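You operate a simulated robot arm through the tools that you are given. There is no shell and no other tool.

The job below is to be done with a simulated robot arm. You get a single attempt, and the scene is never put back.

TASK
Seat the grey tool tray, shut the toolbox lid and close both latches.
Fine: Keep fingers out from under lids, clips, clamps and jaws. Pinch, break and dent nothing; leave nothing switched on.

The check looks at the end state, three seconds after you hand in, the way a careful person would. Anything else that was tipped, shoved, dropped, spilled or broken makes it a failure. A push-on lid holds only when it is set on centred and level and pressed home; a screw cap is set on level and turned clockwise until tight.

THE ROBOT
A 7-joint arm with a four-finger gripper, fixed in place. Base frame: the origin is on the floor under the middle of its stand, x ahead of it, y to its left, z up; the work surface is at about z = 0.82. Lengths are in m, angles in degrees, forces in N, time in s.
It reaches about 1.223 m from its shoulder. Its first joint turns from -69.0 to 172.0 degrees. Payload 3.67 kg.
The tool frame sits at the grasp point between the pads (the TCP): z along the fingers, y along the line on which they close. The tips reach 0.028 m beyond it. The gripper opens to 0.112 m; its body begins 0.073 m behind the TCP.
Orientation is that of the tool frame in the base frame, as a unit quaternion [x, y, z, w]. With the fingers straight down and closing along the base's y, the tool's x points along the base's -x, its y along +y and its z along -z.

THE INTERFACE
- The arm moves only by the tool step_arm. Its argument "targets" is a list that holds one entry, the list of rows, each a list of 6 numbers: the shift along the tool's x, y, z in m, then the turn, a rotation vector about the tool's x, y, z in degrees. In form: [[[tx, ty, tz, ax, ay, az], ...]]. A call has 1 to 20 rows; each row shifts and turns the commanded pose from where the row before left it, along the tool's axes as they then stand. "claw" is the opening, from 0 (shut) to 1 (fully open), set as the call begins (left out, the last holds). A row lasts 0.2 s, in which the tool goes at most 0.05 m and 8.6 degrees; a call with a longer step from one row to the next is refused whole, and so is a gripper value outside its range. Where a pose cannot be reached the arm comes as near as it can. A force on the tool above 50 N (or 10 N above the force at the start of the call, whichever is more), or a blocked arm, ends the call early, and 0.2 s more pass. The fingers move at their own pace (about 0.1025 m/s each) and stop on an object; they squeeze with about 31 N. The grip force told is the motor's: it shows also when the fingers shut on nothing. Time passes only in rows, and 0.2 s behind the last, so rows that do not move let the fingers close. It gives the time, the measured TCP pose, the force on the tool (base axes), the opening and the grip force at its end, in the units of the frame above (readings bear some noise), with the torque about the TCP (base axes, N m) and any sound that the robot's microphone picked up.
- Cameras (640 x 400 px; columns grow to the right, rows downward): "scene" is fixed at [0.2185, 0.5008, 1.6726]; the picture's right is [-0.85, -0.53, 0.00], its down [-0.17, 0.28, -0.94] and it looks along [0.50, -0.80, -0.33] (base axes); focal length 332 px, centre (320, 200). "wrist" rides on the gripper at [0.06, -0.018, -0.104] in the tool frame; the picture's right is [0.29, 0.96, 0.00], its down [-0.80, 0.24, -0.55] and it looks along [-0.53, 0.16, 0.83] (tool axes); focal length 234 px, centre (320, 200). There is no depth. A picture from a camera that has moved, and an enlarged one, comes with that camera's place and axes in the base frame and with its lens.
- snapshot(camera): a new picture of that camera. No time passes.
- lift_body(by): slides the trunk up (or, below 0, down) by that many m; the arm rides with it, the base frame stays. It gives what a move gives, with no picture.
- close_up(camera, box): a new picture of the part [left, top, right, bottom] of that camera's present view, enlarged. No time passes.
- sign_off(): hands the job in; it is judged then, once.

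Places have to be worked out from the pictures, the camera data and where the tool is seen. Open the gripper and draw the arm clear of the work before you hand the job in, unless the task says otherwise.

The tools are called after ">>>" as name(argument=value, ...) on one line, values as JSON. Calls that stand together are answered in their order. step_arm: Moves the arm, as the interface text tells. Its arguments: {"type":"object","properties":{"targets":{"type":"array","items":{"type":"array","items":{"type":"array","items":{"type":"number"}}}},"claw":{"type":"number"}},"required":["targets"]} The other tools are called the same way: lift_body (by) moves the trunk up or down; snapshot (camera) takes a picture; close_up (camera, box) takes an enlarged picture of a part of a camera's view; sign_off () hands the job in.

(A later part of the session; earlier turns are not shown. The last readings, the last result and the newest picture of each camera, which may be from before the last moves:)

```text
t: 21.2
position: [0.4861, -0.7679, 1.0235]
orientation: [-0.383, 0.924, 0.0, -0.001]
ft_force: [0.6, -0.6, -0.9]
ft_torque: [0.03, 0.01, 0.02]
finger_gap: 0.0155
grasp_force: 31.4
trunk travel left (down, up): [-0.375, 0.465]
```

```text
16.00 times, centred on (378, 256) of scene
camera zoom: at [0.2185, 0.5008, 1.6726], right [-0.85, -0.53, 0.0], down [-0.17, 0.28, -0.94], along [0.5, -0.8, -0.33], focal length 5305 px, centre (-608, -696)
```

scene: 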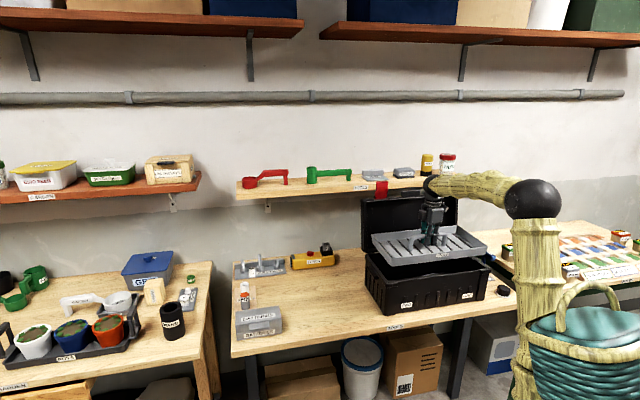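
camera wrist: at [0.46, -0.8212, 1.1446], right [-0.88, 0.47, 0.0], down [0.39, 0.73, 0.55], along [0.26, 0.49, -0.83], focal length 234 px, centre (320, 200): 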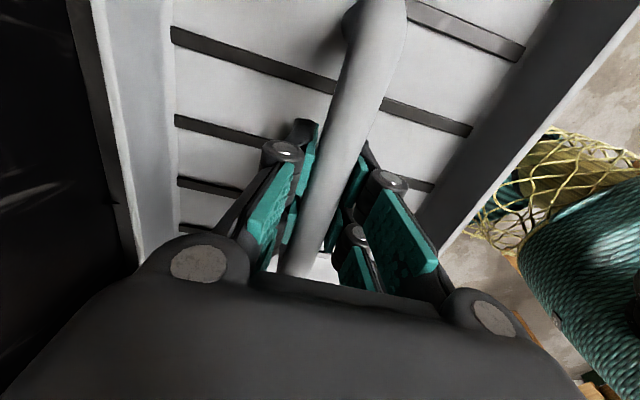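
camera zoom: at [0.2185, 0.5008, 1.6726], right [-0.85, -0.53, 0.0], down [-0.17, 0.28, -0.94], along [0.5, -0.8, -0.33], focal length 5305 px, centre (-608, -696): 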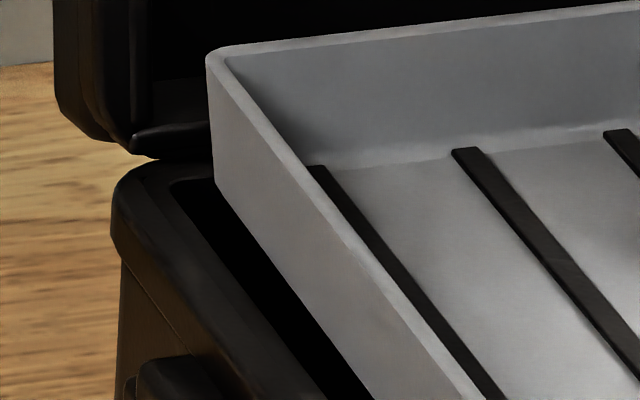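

Force is still just the tray's weight. I shift 1.5 mm right and lower another 6 mm so the bottom enters the opening, then check.

>>> step_arm(targets=[[[0.0015, 0, 0.002, 0, 0, 0], [0, 0, 0.002, 0, 0, 0], [0, 0, 0.002, 0, 0, 0], [0, 0, 0, 0, 0, 0], [0, 0, 0, 0, 0, 0]]])

>>> close_up(camera="scene", box=[388, 268, 408, 284])

>>> close_up(camera="scene", box=[482, 258, 502, 274])

>>> close_up(camera="scene", box=[368, 248, 388, 264])

```text
t: 22.4
position: [0.4858, -0.7678, 1.0168]
orientation: [-0.383, 0.924, 0.0, 0.0]
ft_force: [0.3, 0.6, -1.8]
ft_torque: [-0.02, 0.02, 0.01]
finger_gap: 0.0158
grasp_force: 31.3
trunk travel left (down, up): [-0.375, 0.465]
```

```text
16.00 times, centred on (398, 276) of scene
camera zoom: at [0.2185, 0.5008, 1.6726], right [-0.85, -0.53, 0.0], down [-0.17, 0.28, -0.94], along [0.5, -0.8, -0.33], focal length 5305 px, centre (-928, -1016)
```

zoom: 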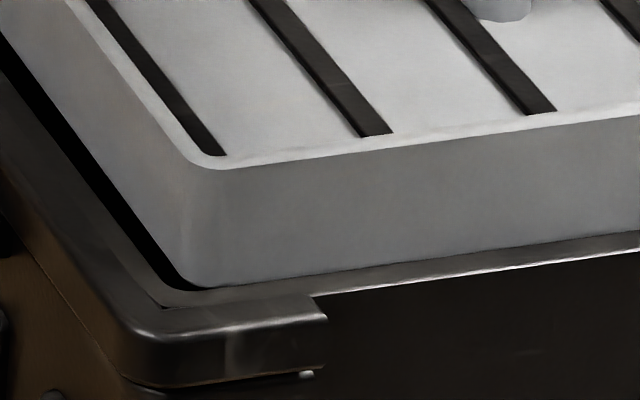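

```text
16.00 times, centred on (492, 266) of scene
camera zoom: at [0.2185, 0.5008, 1.6726], right [-0.85, -0.53, 0.0], down [-0.17, 0.28, -0.94], along [0.5, -0.8, -0.33], focal length 5305 px, centre (-2432, -856)
```

zoom: 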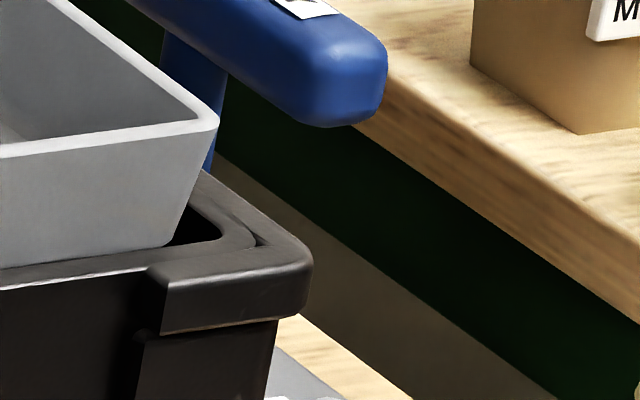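

```text
16.00 times, centred on (378, 256) of scene
camera zoom: at [0.2185, 0.5008, 1.6726], right [-0.85, -0.53, 0.0], down [-0.17, 0.28, -0.94], along [0.5, -0.8, -0.33], focal length 5305 px, centre (-608, -696)
```

zoom: 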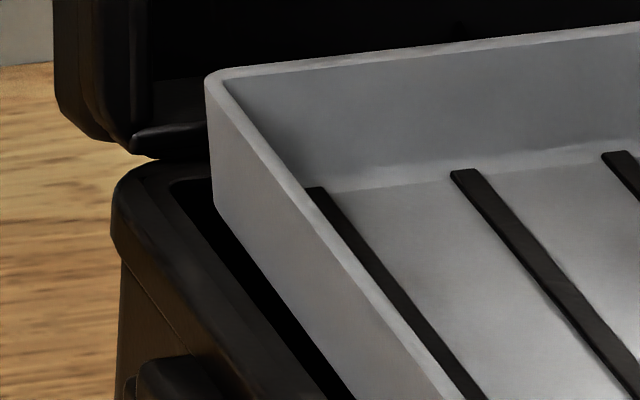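

No contact yet, and the tray bottom lines up with the front inner edge in the image. I shift 2 mm right and 1.5 mm back, and lower 4 mm.

>>> step_arm(targets=[[[0.002, -0.0015, 0.002, 0, 0, 0], [0, 0, 0.002, 0, 0, 0], [0, 0, 0, 0, 0, 0], [0, 0, 0, 0, 0, 0]]])

>>> close_up(camera="scene", box=[388, 268, 408, 284])

>>> close_up(camera="scene", box=[482, 258, 502, 274])

>>> close_up(camera="scene", box=[368, 248, 388, 264])

```text
t: 23.4
position: [0.484, -0.7697, 1.0135]
orientation: [-0.382, 0.924, 0.0, 0.0]
ft_force: [-0.1, 0.2, -2.1]
ft_torque: [-0.01, 0.04, -0.03]
finger_gap: 0.0161
grasp_force: 31.1
trunk travel left (down, up): [-0.375, 0.465]
```

```text
16.00 times, centred on (398, 276) of scene
camera zoom: at [0.2185, 0.5008, 1.6726], right [-0.85, -0.53, 0.0], down [-0.17, 0.28, -0.94], along [0.5, -0.8, -0.33], focal length 5305 px, centre (-928, -1016)
```

zoom: 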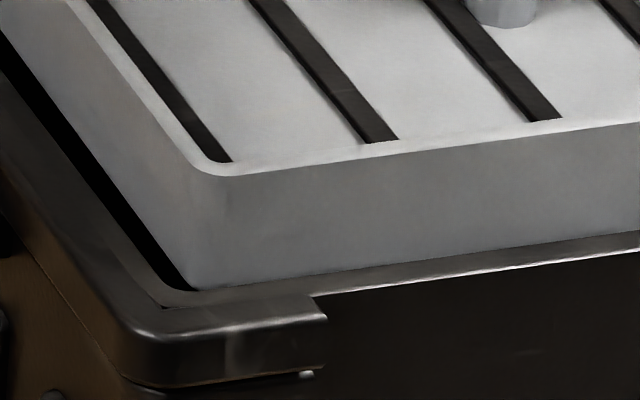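

```text
16.00 times, centred on (492, 266) of scene
camera zoom: at [0.2185, 0.5008, 1.6726], right [-0.85, -0.53, 0.0], down [-0.17, 0.28, -0.94], along [0.5, -0.8, -0.33], focal length 5305 px, centre (-2432, -856)
```

zoom: 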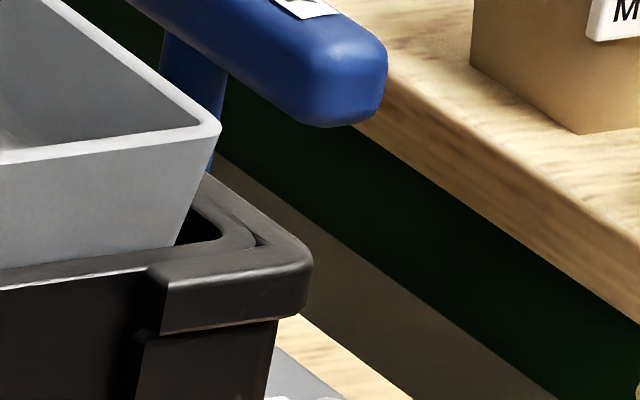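

```text
16.00 times, centred on (378, 256) of scene
camera zoom: at [0.2185, 0.5008, 1.6726], right [-0.85, -0.53, 0.0], down [-0.17, 0.28, -0.94], along [0.5, -0.8, -0.33], focal length 5305 px, centre (-608, -696)
```

zoom: 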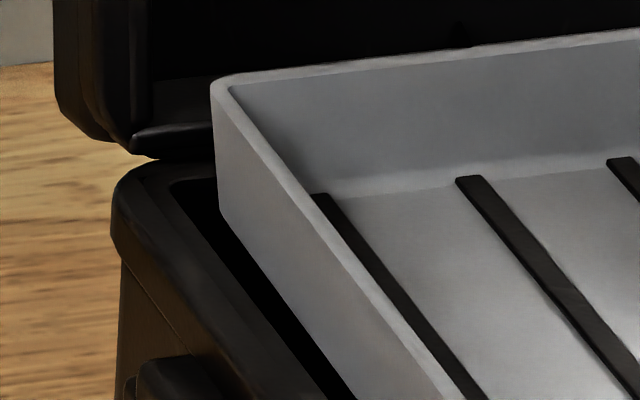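

The tray bottom is now inside the opening, occluded by the front rim, with side gaps about even. I lower in small steps while watching the forces.

>>> step_arm(targets=[[[0, 0, 0.002, 0, 0, 0], [0, 0, 0.002, 0, 0, 0], [0, 0, 0.002, 0, 0, 0], [0, 0, 0, 0, 0, 0]]])

>>> close_up(camera="scene", box=[388, 268, 408, 284])

>>> close_up(camera="scene", box=[482, 258, 502, 274])

>>> close_up(camera="scene", box=[368, 248, 388, 264])

```text
t: 24.4
position: [0.4838, -0.7722, 1.0063]
orientation: [-0.382, 0.924, 0.0, 0.0]
ft_force: [0.5, 0.3, -1.8]
ft_torque: [0.0, -0.01, 0.02]
finger_gap: 0.0158
grasp_force: 30.8
trunk travel left (down, up): [-0.375, 0.465]
```

```text
16.00 times, centred on (398, 276) of scene
camera zoom: at [0.2185, 0.5008, 1.6726], right [-0.85, -0.53, 0.0], down [-0.17, 0.28, -0.94], along [0.5, -0.8, -0.33], focal length 5305 px, centre (-928, -1016)
```

zoom: 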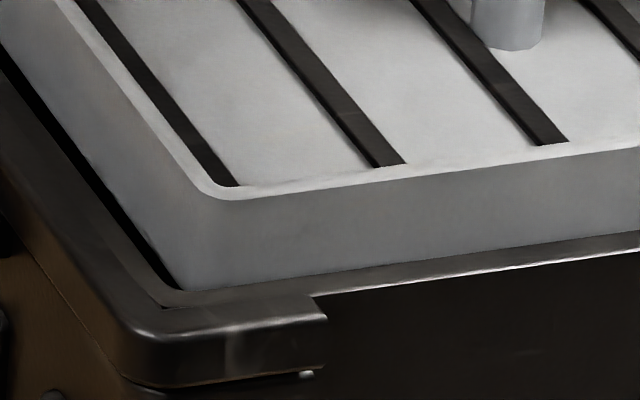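

```text
16.00 times, centred on (492, 266) of scene
camera zoom: at [0.2185, 0.5008, 1.6726], right [-0.85, -0.53, 0.0], down [-0.17, 0.28, -0.94], along [0.5, -0.8, -0.33], focal length 5305 px, centre (-2432, -856)
```

zoom: 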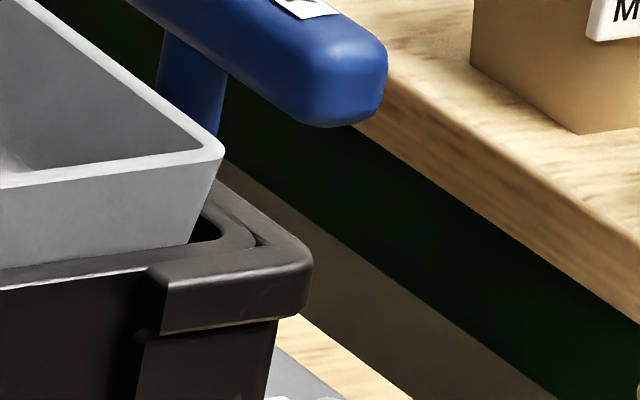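

```text
16.00 times, centred on (378, 256) of scene
camera zoom: at [0.2185, 0.5008, 1.6726], right [-0.85, -0.53, 0.0], down [-0.17, 0.28, -0.94], along [0.5, -0.8, -0.33], focal length 5305 px, centre (-608, -696)
```

zoom: 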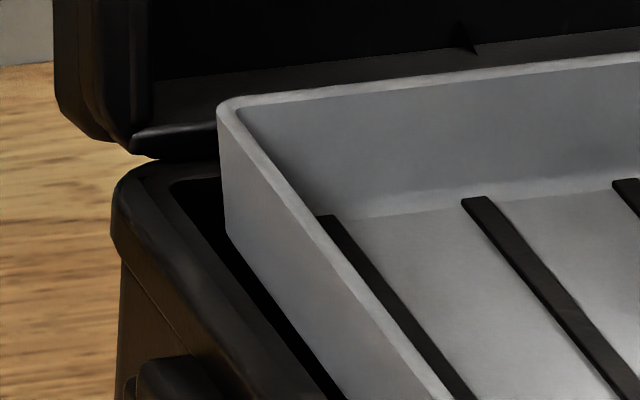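

Still no contact, so I continue down in small steps.

>>> step_arm(targets=[[[0, 0, 0.002, 0, 0, 0], [0, 0, 0.002, 0, 0, 0], [0, 0, 0.002, 0, 0, 0], [0, 0, 0.002, 0, 0, 0], [0, 0, 0, 0, 0, 0]]])

>>> close_up(camera="scene", box=[388, 268, 408, 284])

>>> close_up(camera="scene", box=[482, 258, 502, 274])

>>> close_up(camera="scene", box=[368, 248, 388, 264])

>>> close_up(camera="scene", box=[440, 235, 480, 267])

```text
t: 25.6
position: [0.4852, -0.7714, 0.9995]
orientation: [-0.383, 0.924, 0.0, 0.0]
ft_force: [-0.7, 0.1, -2.7]
ft_torque: [-0.03, -0.02, 0.0]
finger_gap: 0.0159
grasp_force: 30.8
trunk travel left (down, up): [-0.375, 0.465]
```

```text
16.00 times, centred on (398, 276) of scene
camera zoom: at [0.2185, 0.5008, 1.6726], right [-0.85, -0.53, 0.0], down [-0.17, 0.28, -0.94], along [0.5, -0.8, -0.33], focal length 5305 px, centre (-928, -1016)
```

zoom: 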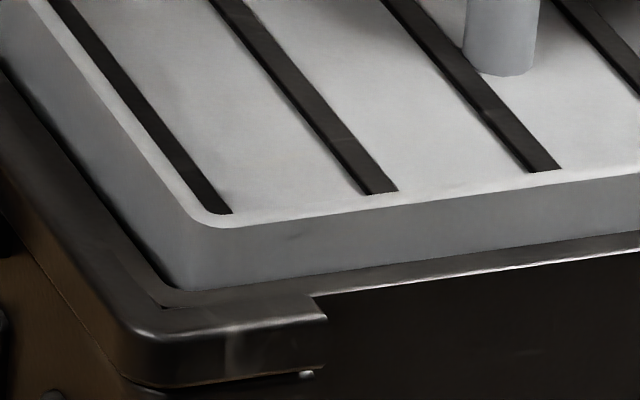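

```text
16.00 times, centred on (492, 266) of scene
camera zoom: at [0.2185, 0.5008, 1.6726], right [-0.85, -0.53, 0.0], down [-0.17, 0.28, -0.94], along [0.5, -0.8, -0.33], focal length 5305 px, centre (-2432, -856)
```

zoom: 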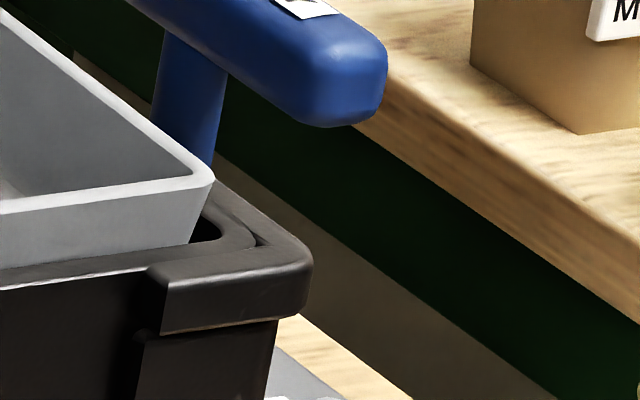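

```text
16.00 times, centred on (378, 256) of scene
camera zoom: at [0.2185, 0.5008, 1.6726], right [-0.85, -0.53, 0.0], down [-0.17, 0.28, -0.94], along [0.5, -0.8, -0.33], focal length 5305 px, centre (-608, -696)
```

zoom: 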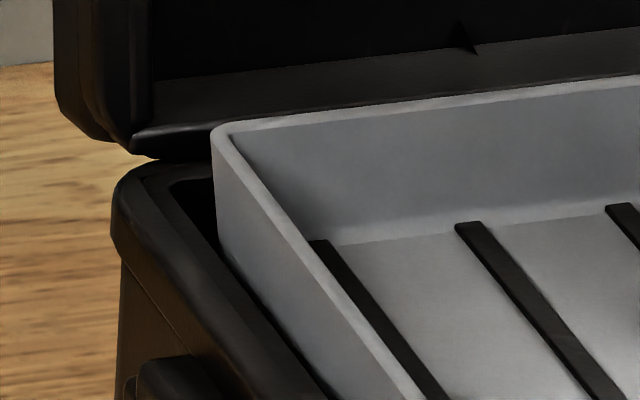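

```text
12.50 times, centred on (460, 251) of scene
camera zoom: at [0.2185, 0.5008, 1.6726], right [-0.85, -0.53, 0.0], down [-0.17, 0.28, -0.94], along [0.5, -0.8, -0.33], focal length 4144 px, centre (-1430, -438)
```

zoom: 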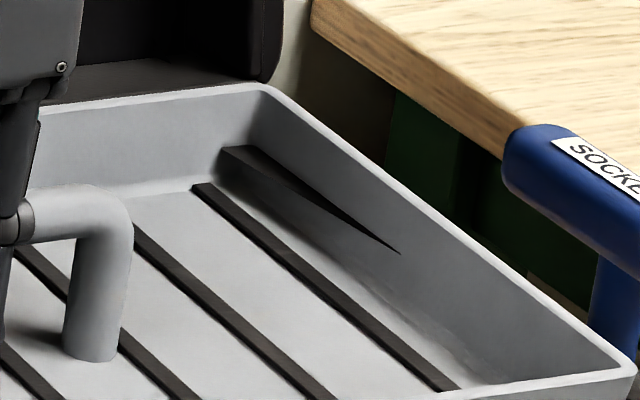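

Gaps still look even (about 7 mm left, 5 mm right) and no contact force shows. I continue down another 6 mm.

>>> step_arm(targets=[[[0, 0, 0.002, 0, 0, 0], [0, 0, 0.002, 0, 0, 0], [0, 0, 0.002, 0, 0, 0], [0, 0, 0, 0, 0, 0]]])

>>> close_up(camera="scene", box=[388, 268, 408, 284])

>>> close_up(camera="scene", box=[482, 258, 502, 274])

>>> close_up(camera="scene", box=[368, 248, 388, 264])

>>> close_up(camera="wrist", box=[400, 0, 640, 260])

```text
t: 26.6
position: [0.4859, -0.7716, 0.9932]
orientation: [-0.382, 0.924, 0.0, 0.0]
ft_force: [-0.2, 0.3, -1.0]
ft_torque: [0.04, -0.03, 0.0]
finger_gap: 0.0157
grasp_force: 31.1
trunk travel left (down, up): [-0.375, 0.465]
```

```text
16.00 times, centred on (398, 276) of scene
camera zoom: at [0.2185, 0.5008, 1.6726], right [-0.85, -0.53, 0.0], down [-0.17, 0.28, -0.94], along [0.5, -0.8, -0.33], focal length 5305 px, centre (-928, -1016)
```

zoom: 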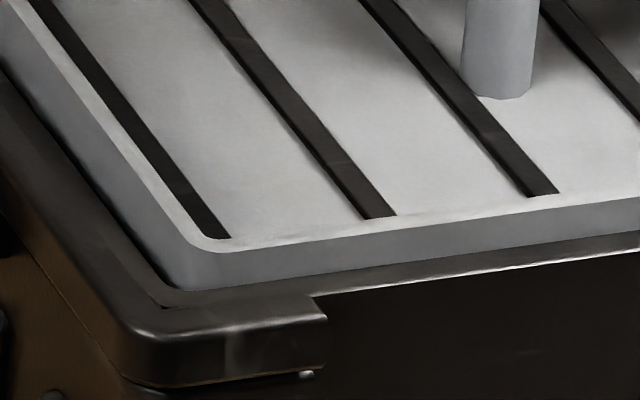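

```text
16.00 times, centred on (492, 266) of scene
camera zoom: at [0.2185, 0.5008, 1.6726], right [-0.85, -0.53, 0.0], down [-0.17, 0.28, -0.94], along [0.5, -0.8, -0.33], focal length 5305 px, centre (-2432, -856)
```

zoom: 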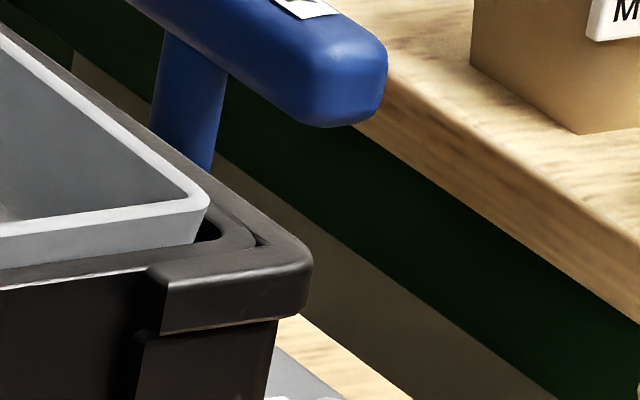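

```text
16.00 times, centred on (378, 256) of scene
camera zoom: at [0.2185, 0.5008, 1.6726], right [-0.85, -0.53, 0.0], down [-0.17, 0.28, -0.94], along [0.5, -0.8, -0.33], focal length 5305 px, centre (-608, -696)
```

zoom: 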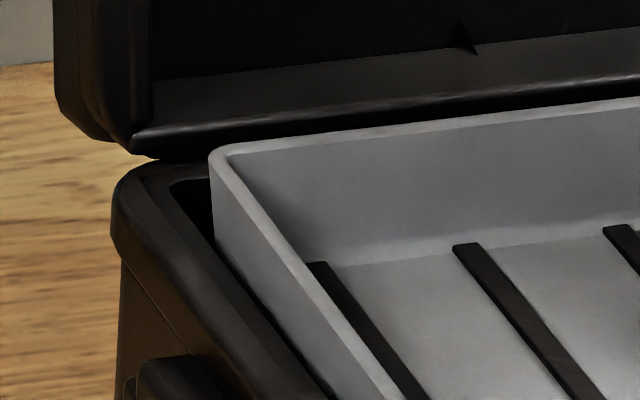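

```text
1.54 times, centred on (520, 130) of wrist
camera zoom: at [0.4555, -0.8266, 1.0965], right [-0.88, 0.47, 0.0], down [0.39, 0.73, 0.55], along [0.26, 0.49, -0.83], focal length 360 px, centre (12, 308)
```

zoom: 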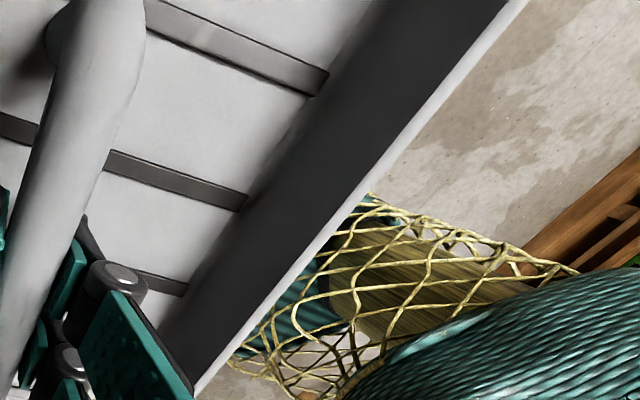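

The tray rim is about 9 mm above the box rim and evenly seated, with no contact yet. I continue down.

>>> step_arm(targets=[[[0, 0, 0.002, 0, 0, 0], [0, 0, 0.002, 0, 0, 0], [0, 0, 0.002, 0, 0, 0], [0, 0, 0, 0, 0, 0]]])

>>> close_up(camera="scene", box=[388, 268, 408, 284])

>>> close_up(camera="scene", box=[482, 258, 502, 274])

>>> close_up(camera="scene", box=[368, 248, 388, 264])

```text
t: 27.6
position: [0.4839, -0.7727, 0.9874]
orientation: [-0.383, 0.924, 0.0, 0.001]
ft_force: [0.3, -1.1, -2.6]
ft_torque: [0.01, -0.01, 0.0]
finger_gap: 0.0159
grasp_force: 30.8
trunk travel left (down, up): [-0.375, 0.465]
```

```text
16.00 times, centred on (398, 276) of scene
camera zoom: at [0.2185, 0.5008, 1.6726], right [-0.85, -0.53, 0.0], down [-0.17, 0.28, -0.94], along [0.5, -0.8, -0.33], focal length 5305 px, centre (-928, -1016)
```

zoom: 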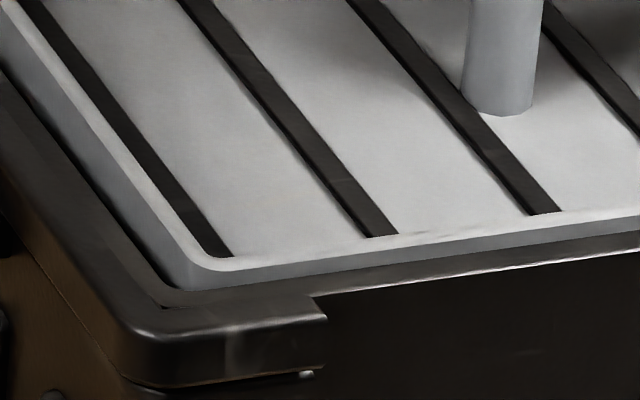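

```text
16.00 times, centred on (492, 266) of scene
camera zoom: at [0.2185, 0.5008, 1.6726], right [-0.85, -0.53, 0.0], down [-0.17, 0.28, -0.94], along [0.5, -0.8, -0.33], focal length 5305 px, centre (-2432, -856)
```

zoom: 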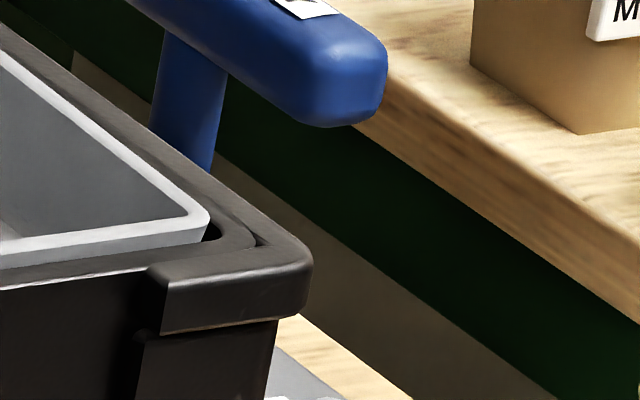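

```text
16.00 times, centred on (378, 256) of scene
camera zoom: at [0.2185, 0.5008, 1.6726], right [-0.85, -0.53, 0.0], down [-0.17, 0.28, -0.94], along [0.5, -0.8, -0.33], focal length 5305 px, centre (-608, -696)
```

zoom: 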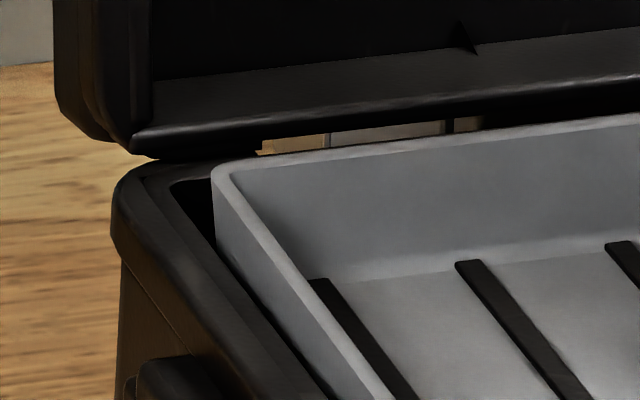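

The rim of the tray is about 4 mm above the box rim, all four sides within the opening. I lower another 5 mm and watch for contact.

>>> step_arm(targets=[[[0, 0, 0.0015, 0, 0, 0], [0, 0, 0.0015, 0, 0, 0], [0, 0, 0.002, 0, 0, 0], [0, 0, 0, 0, 0, 0]]])

>>> close_up(camera="scene", box=[388, 268, 408, 284])

>>> close_up(camera="scene", box=[482, 258, 502, 274])

>>> close_up(camera="scene", box=[368, 248, 388, 264])

```text
t: 28.6
position: [0.4854, -0.7725, 0.9812]
orientation: [-0.382, 0.924, 0.0, 0.0]
ft_force: [5.5, -9.3, 1.7]
ft_torque: [0.05, 0.3, -0.04]
finger_gap: 0.0156
grasp_force: 31.1
trunk travel left (down, up): [-0.375, 0.465]
```

```text
16.00 times, centred on (398, 276) of scene
camera zoom: at [0.2185, 0.5008, 1.6726], right [-0.85, -0.53, 0.0], down [-0.17, 0.28, -0.94], along [0.5, -0.8, -0.33], focal length 5305 px, centre (-928, -1016)
```

zoom: 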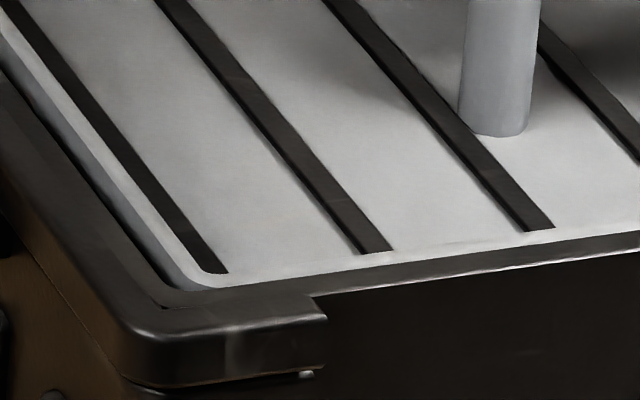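

```text
16.00 times, centred on (492, 266) of scene
camera zoom: at [0.2185, 0.5008, 1.6726], right [-0.85, -0.53, 0.0], down [-0.17, 0.28, -0.94], along [0.5, -0.8, -0.33], focal length 5305 px, centre (-2432, -856)
```

zoom: 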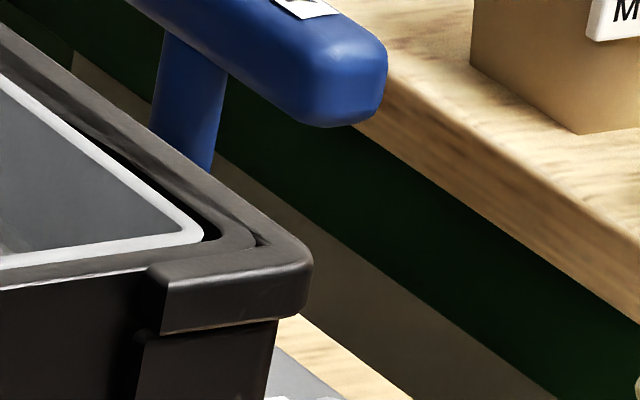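

```text
16.00 times, centred on (378, 256) of scene
camera zoom: at [0.2185, 0.5008, 1.6726], right [-0.85, -0.53, 0.0], down [-0.17, 0.28, -0.94], along [0.5, -0.8, -0.33], focal length 5305 px, centre (-608, -696)
```

zoom: 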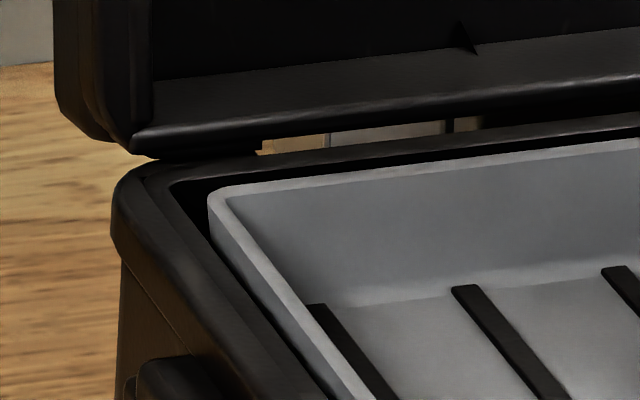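

Contact: about 10 N pushing in +q, meaning the tray's front edge touches the front wall, while the picture shows a gap at the back. I shift 4 mm toward the back to relieve it.

>>> step_arm(targets=[[[0, -0.001, -0.001, 0, 0, 0], [0, -0.0015, 0, 0, 0, 0], [0, -0.0015, 0, 0, 0, 0], [0, 0, 0, 0, 0, 0]]])

>>> close_up(camera="scene", box=[388, 268, 408, 284])

>>> close_up(camera="scene", box=[482, 258, 502, 274])

>>> close_up(camera="scene", box=[368, 248, 388, 264])

```text
t: 29.6
position: [0.4888, -0.7743, 0.9823]
orientation: [-0.382, 0.924, 0.0, 0.0]
ft_force: [0.2, 0.4, -1.9]
ft_torque: [-0.04, 0.02, -0.03]
finger_gap: 0.0157
grasp_force: 31.2
trunk travel left (down, up): [-0.375, 0.465]
```

```text
16.00 times, centred on (398, 276) of scene
camera zoom: at [0.2185, 0.5008, 1.6726], right [-0.85, -0.53, 0.0], down [-0.17, 0.28, -0.94], along [0.5, -0.8, -0.33], focal length 5305 px, centre (-928, -1016)
```

zoom: 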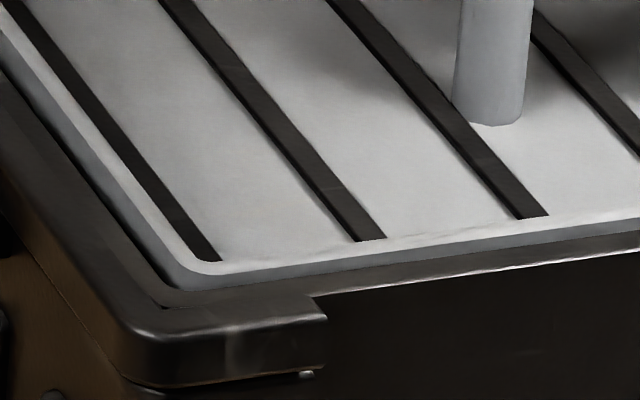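

```text
16.00 times, centred on (492, 266) of scene
camera zoom: at [0.2185, 0.5008, 1.6726], right [-0.85, -0.53, 0.0], down [-0.17, 0.28, -0.94], along [0.5, -0.8, -0.33], focal length 5305 px, centre (-2432, -856)
```

zoom: 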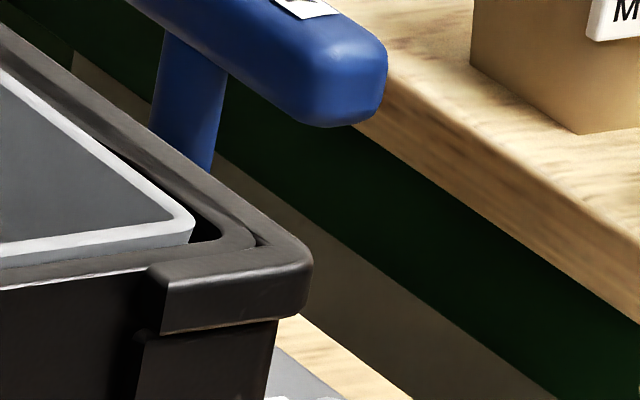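

```text
16.00 times, centred on (378, 256) of scene
camera zoom: at [0.2185, 0.5008, 1.6726], right [-0.85, -0.53, 0.0], down [-0.17, 0.28, -0.94], along [0.5, -0.8, -0.33], focal length 5305 px, centre (-608, -696)
```

zoom: 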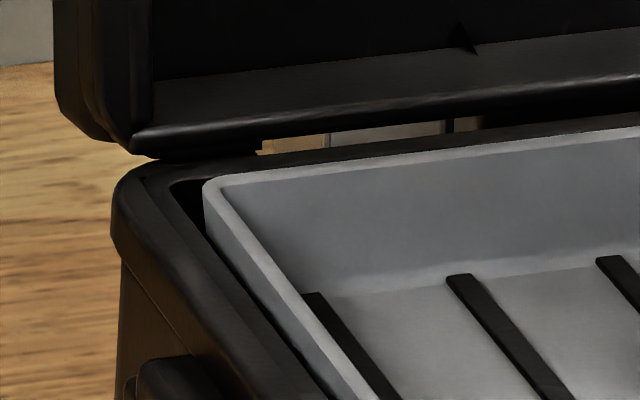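

Contact is relieved and the gaps look balanced. I lower another 5 mm.

>>> step_arm(targets=[[[0, 0, 0.0015, 0, 0, 0], [0, 0, 0.0015, 0, 0, 0], [0, 0, 0.002, 0, 0, 0], [0, 0, 0, 0, 0, 0]]])

>>> close_up(camera="scene", box=[388, 268, 408, 284])

>>> close_up(camera="scene", box=[482, 258, 502, 274])

>>> close_up(camera="scene", box=[368, 248, 388, 264])

```text
t: 30.6
position: [0.4879, -0.7749, 0.9783]
orientation: [-0.382, 0.924, -0.001, 0.0]
ft_force: [0.2, 0.6, -2.3]
ft_torque: [-0.02, 0.02, 0.0]
finger_gap: 0.016
grasp_force: 30.9
trunk travel left (down, up): [-0.375, 0.465]
```

```text
16.00 times, centred on (398, 276) of scene
camera zoom: at [0.2185, 0.5008, 1.6726], right [-0.85, -0.53, 0.0], down [-0.17, 0.28, -0.94], along [0.5, -0.8, -0.33], focal length 5305 px, centre (-928, -1016)
```

zoom: 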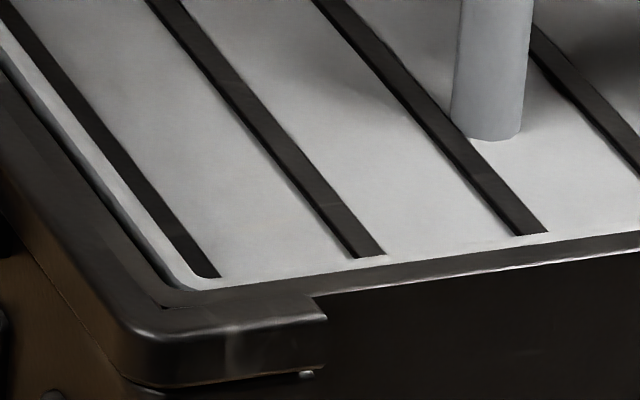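

```text
16.00 times, centred on (492, 266) of scene
camera zoom: at [0.2185, 0.5008, 1.6726], right [-0.85, -0.53, 0.0], down [-0.17, 0.28, -0.94], along [0.5, -0.8, -0.33], focal length 5305 px, centre (-2432, -856)
```

zoom: 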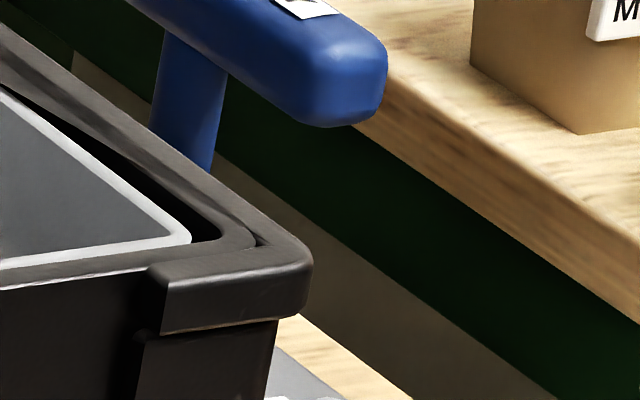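

```text
16.00 times, centred on (378, 256) of scene
camera zoom: at [0.2185, 0.5008, 1.6726], right [-0.85, -0.53, 0.0], down [-0.17, 0.28, -0.94], along [0.5, -0.8, -0.33], focal length 5305 px, centre (-608, -696)
```

zoom: 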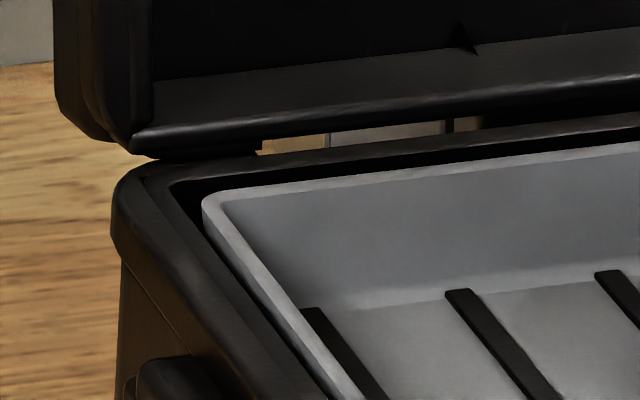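

The tray rim is now at the box-rim level with no contact. I continue down toward the ledges in gentle steps.

>>> step_arm(targets=[[[0.0005, 0, 0.0015, 0, 0, 0], [0, 0, 0.0015, 0, 0, 0], [0, 0, 0.0015, 0, 0, 0], [0, 0, 0.0015, 0, 0, 0], [0, 0, 0, 0, 0, 0]]])

>>> close_up(camera="scene", box=[360, 230, 440, 300])

>>> close_up(camera="scene", box=[430, 225, 510, 295])

```text
t: 31.8
position: [0.4874, -0.774, 0.9745]
orientation: [-0.383, 0.924, -0.002, 0.001]
ft_force: [2.9, -5.0, 15.6]
ft_torque: [0.24, -0.21, -0.06]
finger_gap: 0.0161
grasp_force: 31.1
trunk travel left (down, up): [-0.375, 0.465]
```

```text
5.71 times, centred on (400, 265) of scene
camera zoom: at [0.2185, 0.5008, 1.6726], right [-0.85, -0.53, 0.0], down [-0.17, 0.28, -0.94], along [0.5, -0.8, -0.33], focal length 1894 px, centre (-137, -171)
```

zoom: 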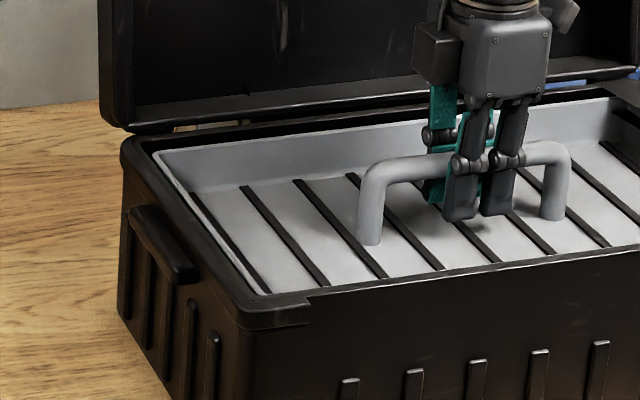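

```text
5.71 times, centred on (470, 260) of scene
camera zoom: at [0.2185, 0.5008, 1.6726], right [-0.85, -0.53, 0.0], down [-0.17, 0.28, -0.94], along [0.5, -0.8, -0.33], focal length 1894 px, centre (-537, -143)
```

zoom: 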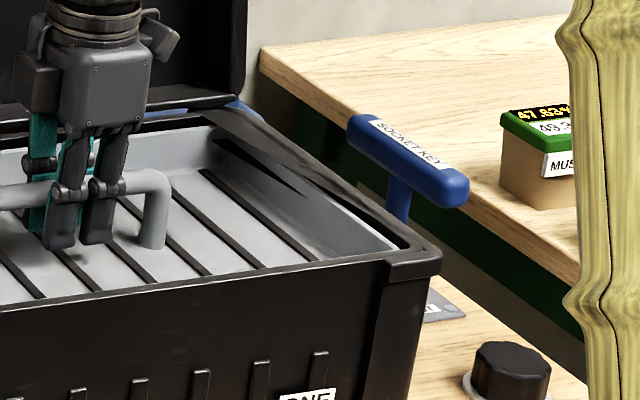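

Upward force of about 16 N shows the tray has met a support. I check the corners to see whether it sits level on the ledges before releasing.

>>> close_up(camera="scene", box=[388, 268, 408, 284])

>>> close_up(camera="scene", box=[482, 258, 502, 274])

>>> close_up(camera="scene", box=[368, 248, 388, 264])

>>> close_up(camera="scene", box=[450, 240, 480, 264])

>>> snapshot(camera="wrist")

```text
16.00 times, centred on (398, 276) of scene
camera zoom: at [0.2185, 0.5008, 1.6726], right [-0.85, -0.53, 0.0], down [-0.17, 0.28, -0.94], along [0.5, -0.8, -0.33], focal length 5305 px, centre (-928, -1016)
```

zoom: 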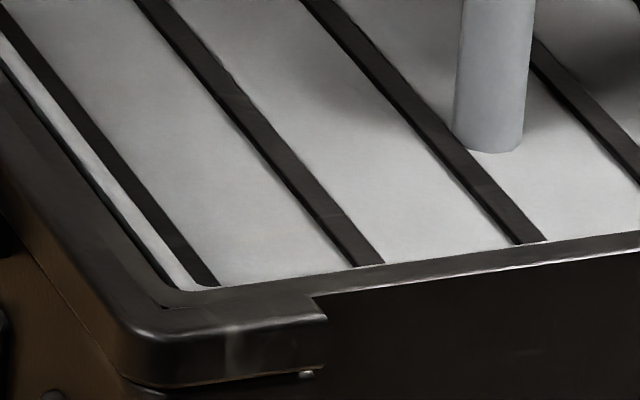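

```text
16.00 times, centred on (492, 266) of scene
camera zoom: at [0.2185, 0.5008, 1.6726], right [-0.85, -0.53, 0.0], down [-0.17, 0.28, -0.94], along [0.5, -0.8, -0.33], focal length 5305 px, centre (-2432, -856)
```

zoom: 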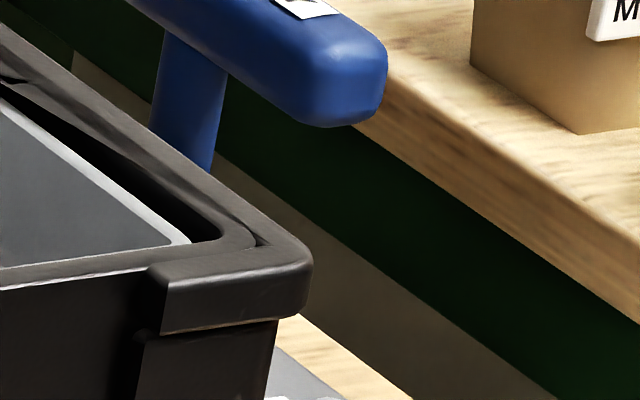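

```text
16.00 times, centred on (378, 256) of scene
camera zoom: at [0.2185, 0.5008, 1.6726], right [-0.85, -0.53, 0.0], down [-0.17, 0.28, -0.94], along [0.5, -0.8, -0.33], focal length 5305 px, centre (-608, -696)
```

zoom: 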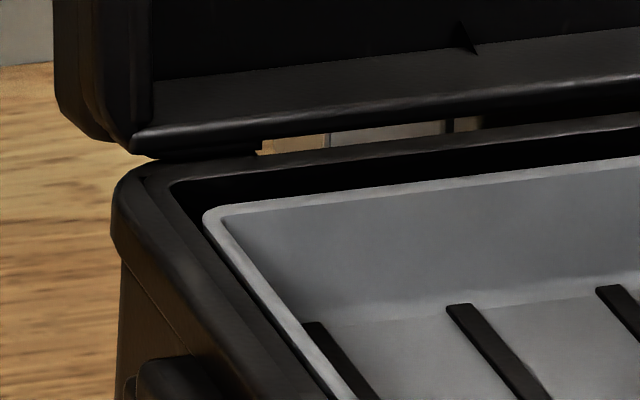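

```text
16.00 times, centred on (465, 252) of scene
camera zoom: at [0.2185, 0.5008, 1.6726], right [-0.85, -0.53, 0.0], down [-0.17, 0.28, -0.94], along [0.5, -0.8, -0.33], focal length 5305 px, centre (-2000, -632)
```

zoom: 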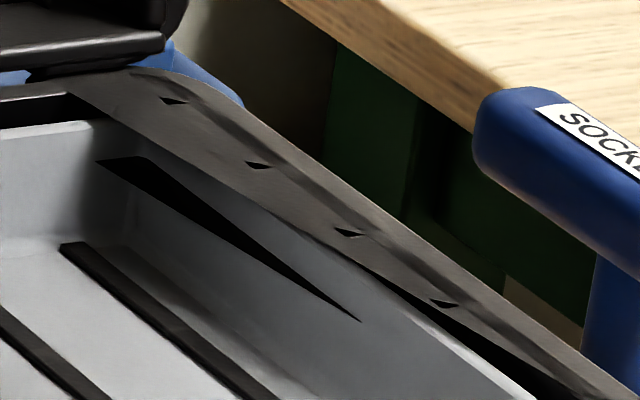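

```text
taken
camera wrist: at [0.4577, -0.8296, 1.0784], right [-0.88, 0.47, 0.0], down [0.39, 0.73, 0.55], along [0.26, 0.49, -0.83], focal length 234 px, centre (320, 200)
```

wrist: 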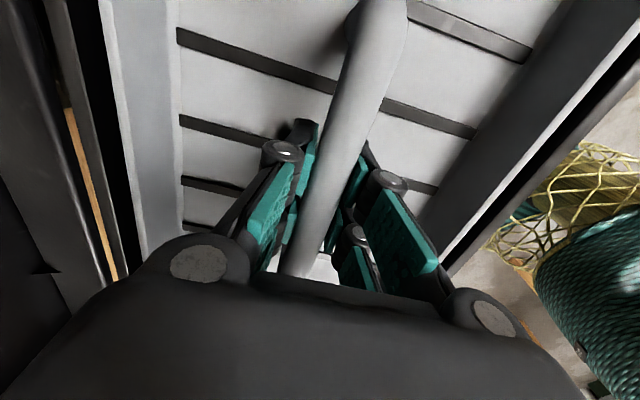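

The left gap widens toward the back and the right gap narrows, so the tray may be yawed a degree or so in the box. I zoom the wrist view on the front and back gaps to judge it.

>>> close_up(camera="wrist", box=[420, 0, 640, 280])

>>> close_up(camera="wrist", box=[40, 0, 200, 280])

>>> close_up(camera="scene", box=[440, 235, 500, 280])

>>> close_up(camera="scene", box=[365, 240, 425, 285])

```text
1.43 times, centred on (530, 140) of wrist
camera zoom: at [0.4577, -0.8296, 1.0784], right [-0.88, 0.47, 0.0], down [0.39, 0.73, 0.55], along [0.26, 0.49, -0.83], focal length 334 px, centre (20, 286)
```

zoom: 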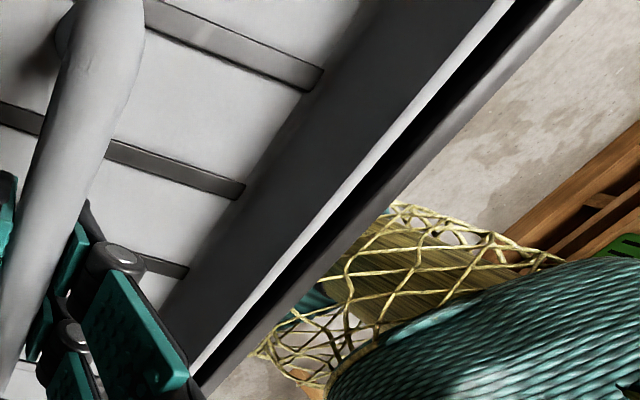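

```text
1.43 times, centred on (120, 140) of wrist
camera zoom: at [0.4577, -0.8296, 1.0784], right [-0.88, 0.47, 0.0], down [0.39, 0.73, 0.55], along [0.26, 0.49, -0.83], focal length 334 px, centre (606, 286)
```

zoom: 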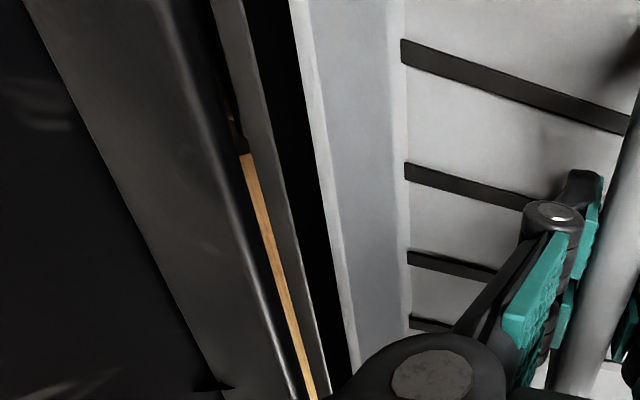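

```text
8.89 times, centred on (470, 258) of scene
camera zoom: at [0.2185, 0.5008, 1.6726], right [-0.85, -0.53, 0.0], down [-0.17, 0.28, -0.94], along [0.5, -0.8, -0.33], focal length 2947 px, centre (-1013, -311)
```

zoom: 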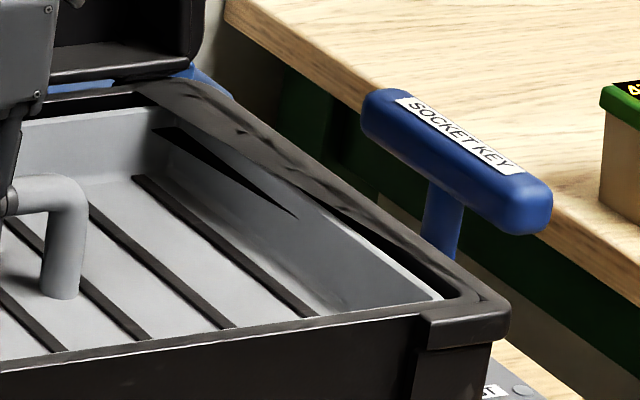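

```text
8.89 times, centred on (395, 262) of scene
camera zoom: at [0.2185, 0.5008, 1.6726], right [-0.85, -0.53, 0.0], down [-0.17, 0.28, -0.94], along [0.5, -0.8, -0.33], focal length 2947 px, centre (-347, -356)
```

zoom: 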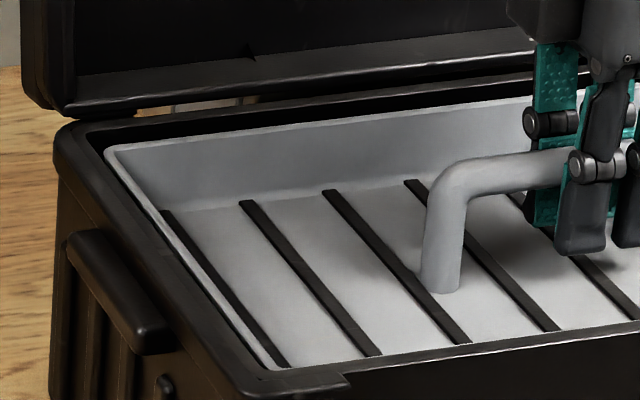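

Torque about the TCP is small, so the support force acts near the tray's centre, which fits both end ledges carrying it. I look once more at the back-right corner before opening the fingers.

>>> close_up(camera="scene", box=[452, 242, 472, 258])

>>> close_up(camera="scene", box=[466, 250, 486, 266])

```text
16.00 times, centred on (462, 250) of scene
camera zoom: at [0.2185, 0.5008, 1.6726], right [-0.85, -0.53, 0.0], down [-0.17, 0.28, -0.94], along [0.5, -0.8, -0.33], focal length 5305 px, centre (-1952, -600)
```

zoom: 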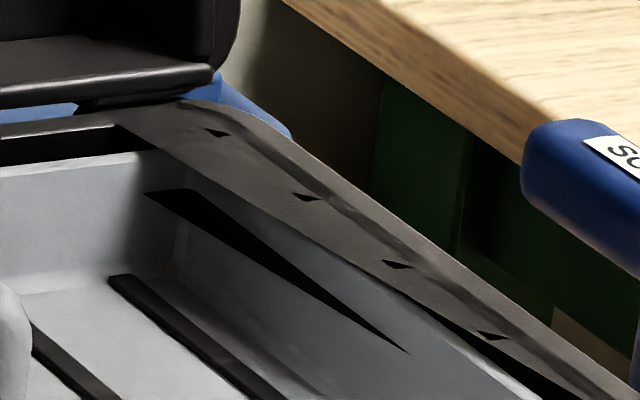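

```text
16.00 times, centred on (476, 258) of scene
camera zoom: at [0.2185, 0.5008, 1.6726], right [-0.85, -0.53, 0.0], down [-0.17, 0.28, -0.94], along [0.5, -0.8, -0.33], focal length 5305 px, centre (-2176, -728)
```

zoom: 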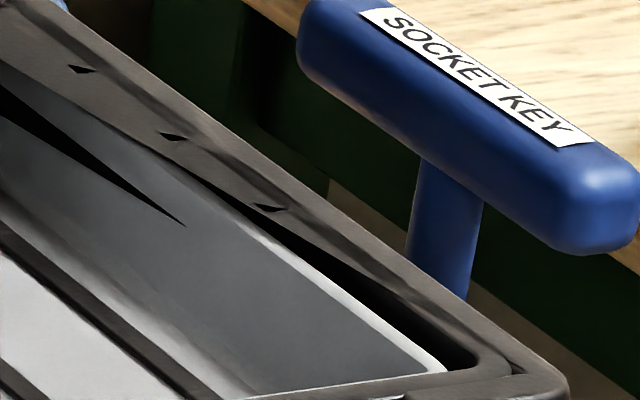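

The shadowed back-right corner explains the odd look, and the torque says the load is central. I ease off 2 mm of press and open the fingers partway to release the handle.

>>> step_arm(targets=[[[0, 0, -0.001, 0, 0, 0], [0, 0, -0.001, 0, 0, 0], [0, 0, 0, 0, 0, 0]]])

>>> step_arm(targets=[[[0, 0, 0, 0, 0, 0], [0, 0, 0, 0, 0, 0], [0, 0, 0, 0, 0, 0], [0, 0, 0, 0, 0, 0]]], claw=0.5)

>>> close_up(camera="scene", box=[360, 225, 510, 315])

>>> snapshot(camera="wrist")

```text
t: 32.6
position: [0.488, -0.7734, 0.9751]
orientation: [-0.383, 0.924, -0.001, 0.001]
ft_force: [1.4, -2.1, 8.7]
ft_torque: [-0.19, 0.05, -0.05]
finger_gap: 0.0158
grasp_force: 31.1
trunk travel left (down, up): [-0.375, 0.465]
```

```text
t: 33.6
position: [0.4876, -0.7754, 0.9734]
orientation: [-0.383, 0.924, 0.0, 0.001]
ft_force: [-0.5, 0.8, 0.4]
ft_torque: [0.0, 0.01, -0.04]
finger_gap: 0.0557
grasp_force: 0.0
trunk travel left (down, up): [-0.375, 0.465]
```

```text
4.27 times, centred on (435, 270) of scene
camera zoom: at [0.2185, 0.5008, 1.6726], right [-0.85, -0.53, 0.0], down [-0.17, 0.28, -0.94], along [0.5, -0.8, -0.33], focal length 1415 px, centre (-171, -99)
```

zoom: 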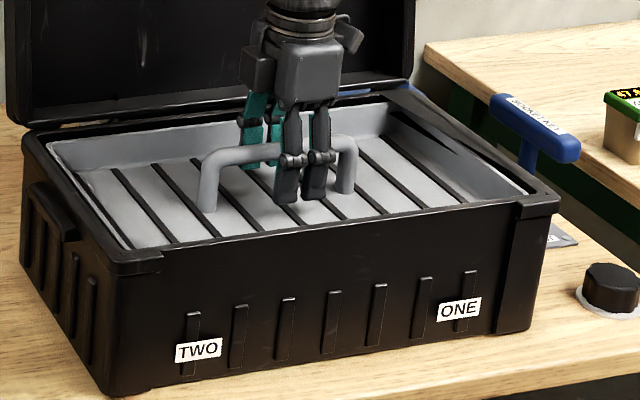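

```text
taken
camera wrist: at [0.4581, -0.8304, 1.0779], right [-0.88, 0.47, 0.0], down [0.39, 0.73, 0.55], along [0.26, 0.49, -0.83], focal length 234 px, centre (320, 200)
```

wrist: 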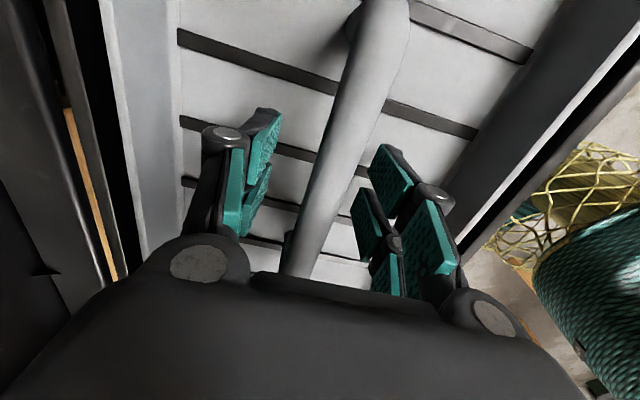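

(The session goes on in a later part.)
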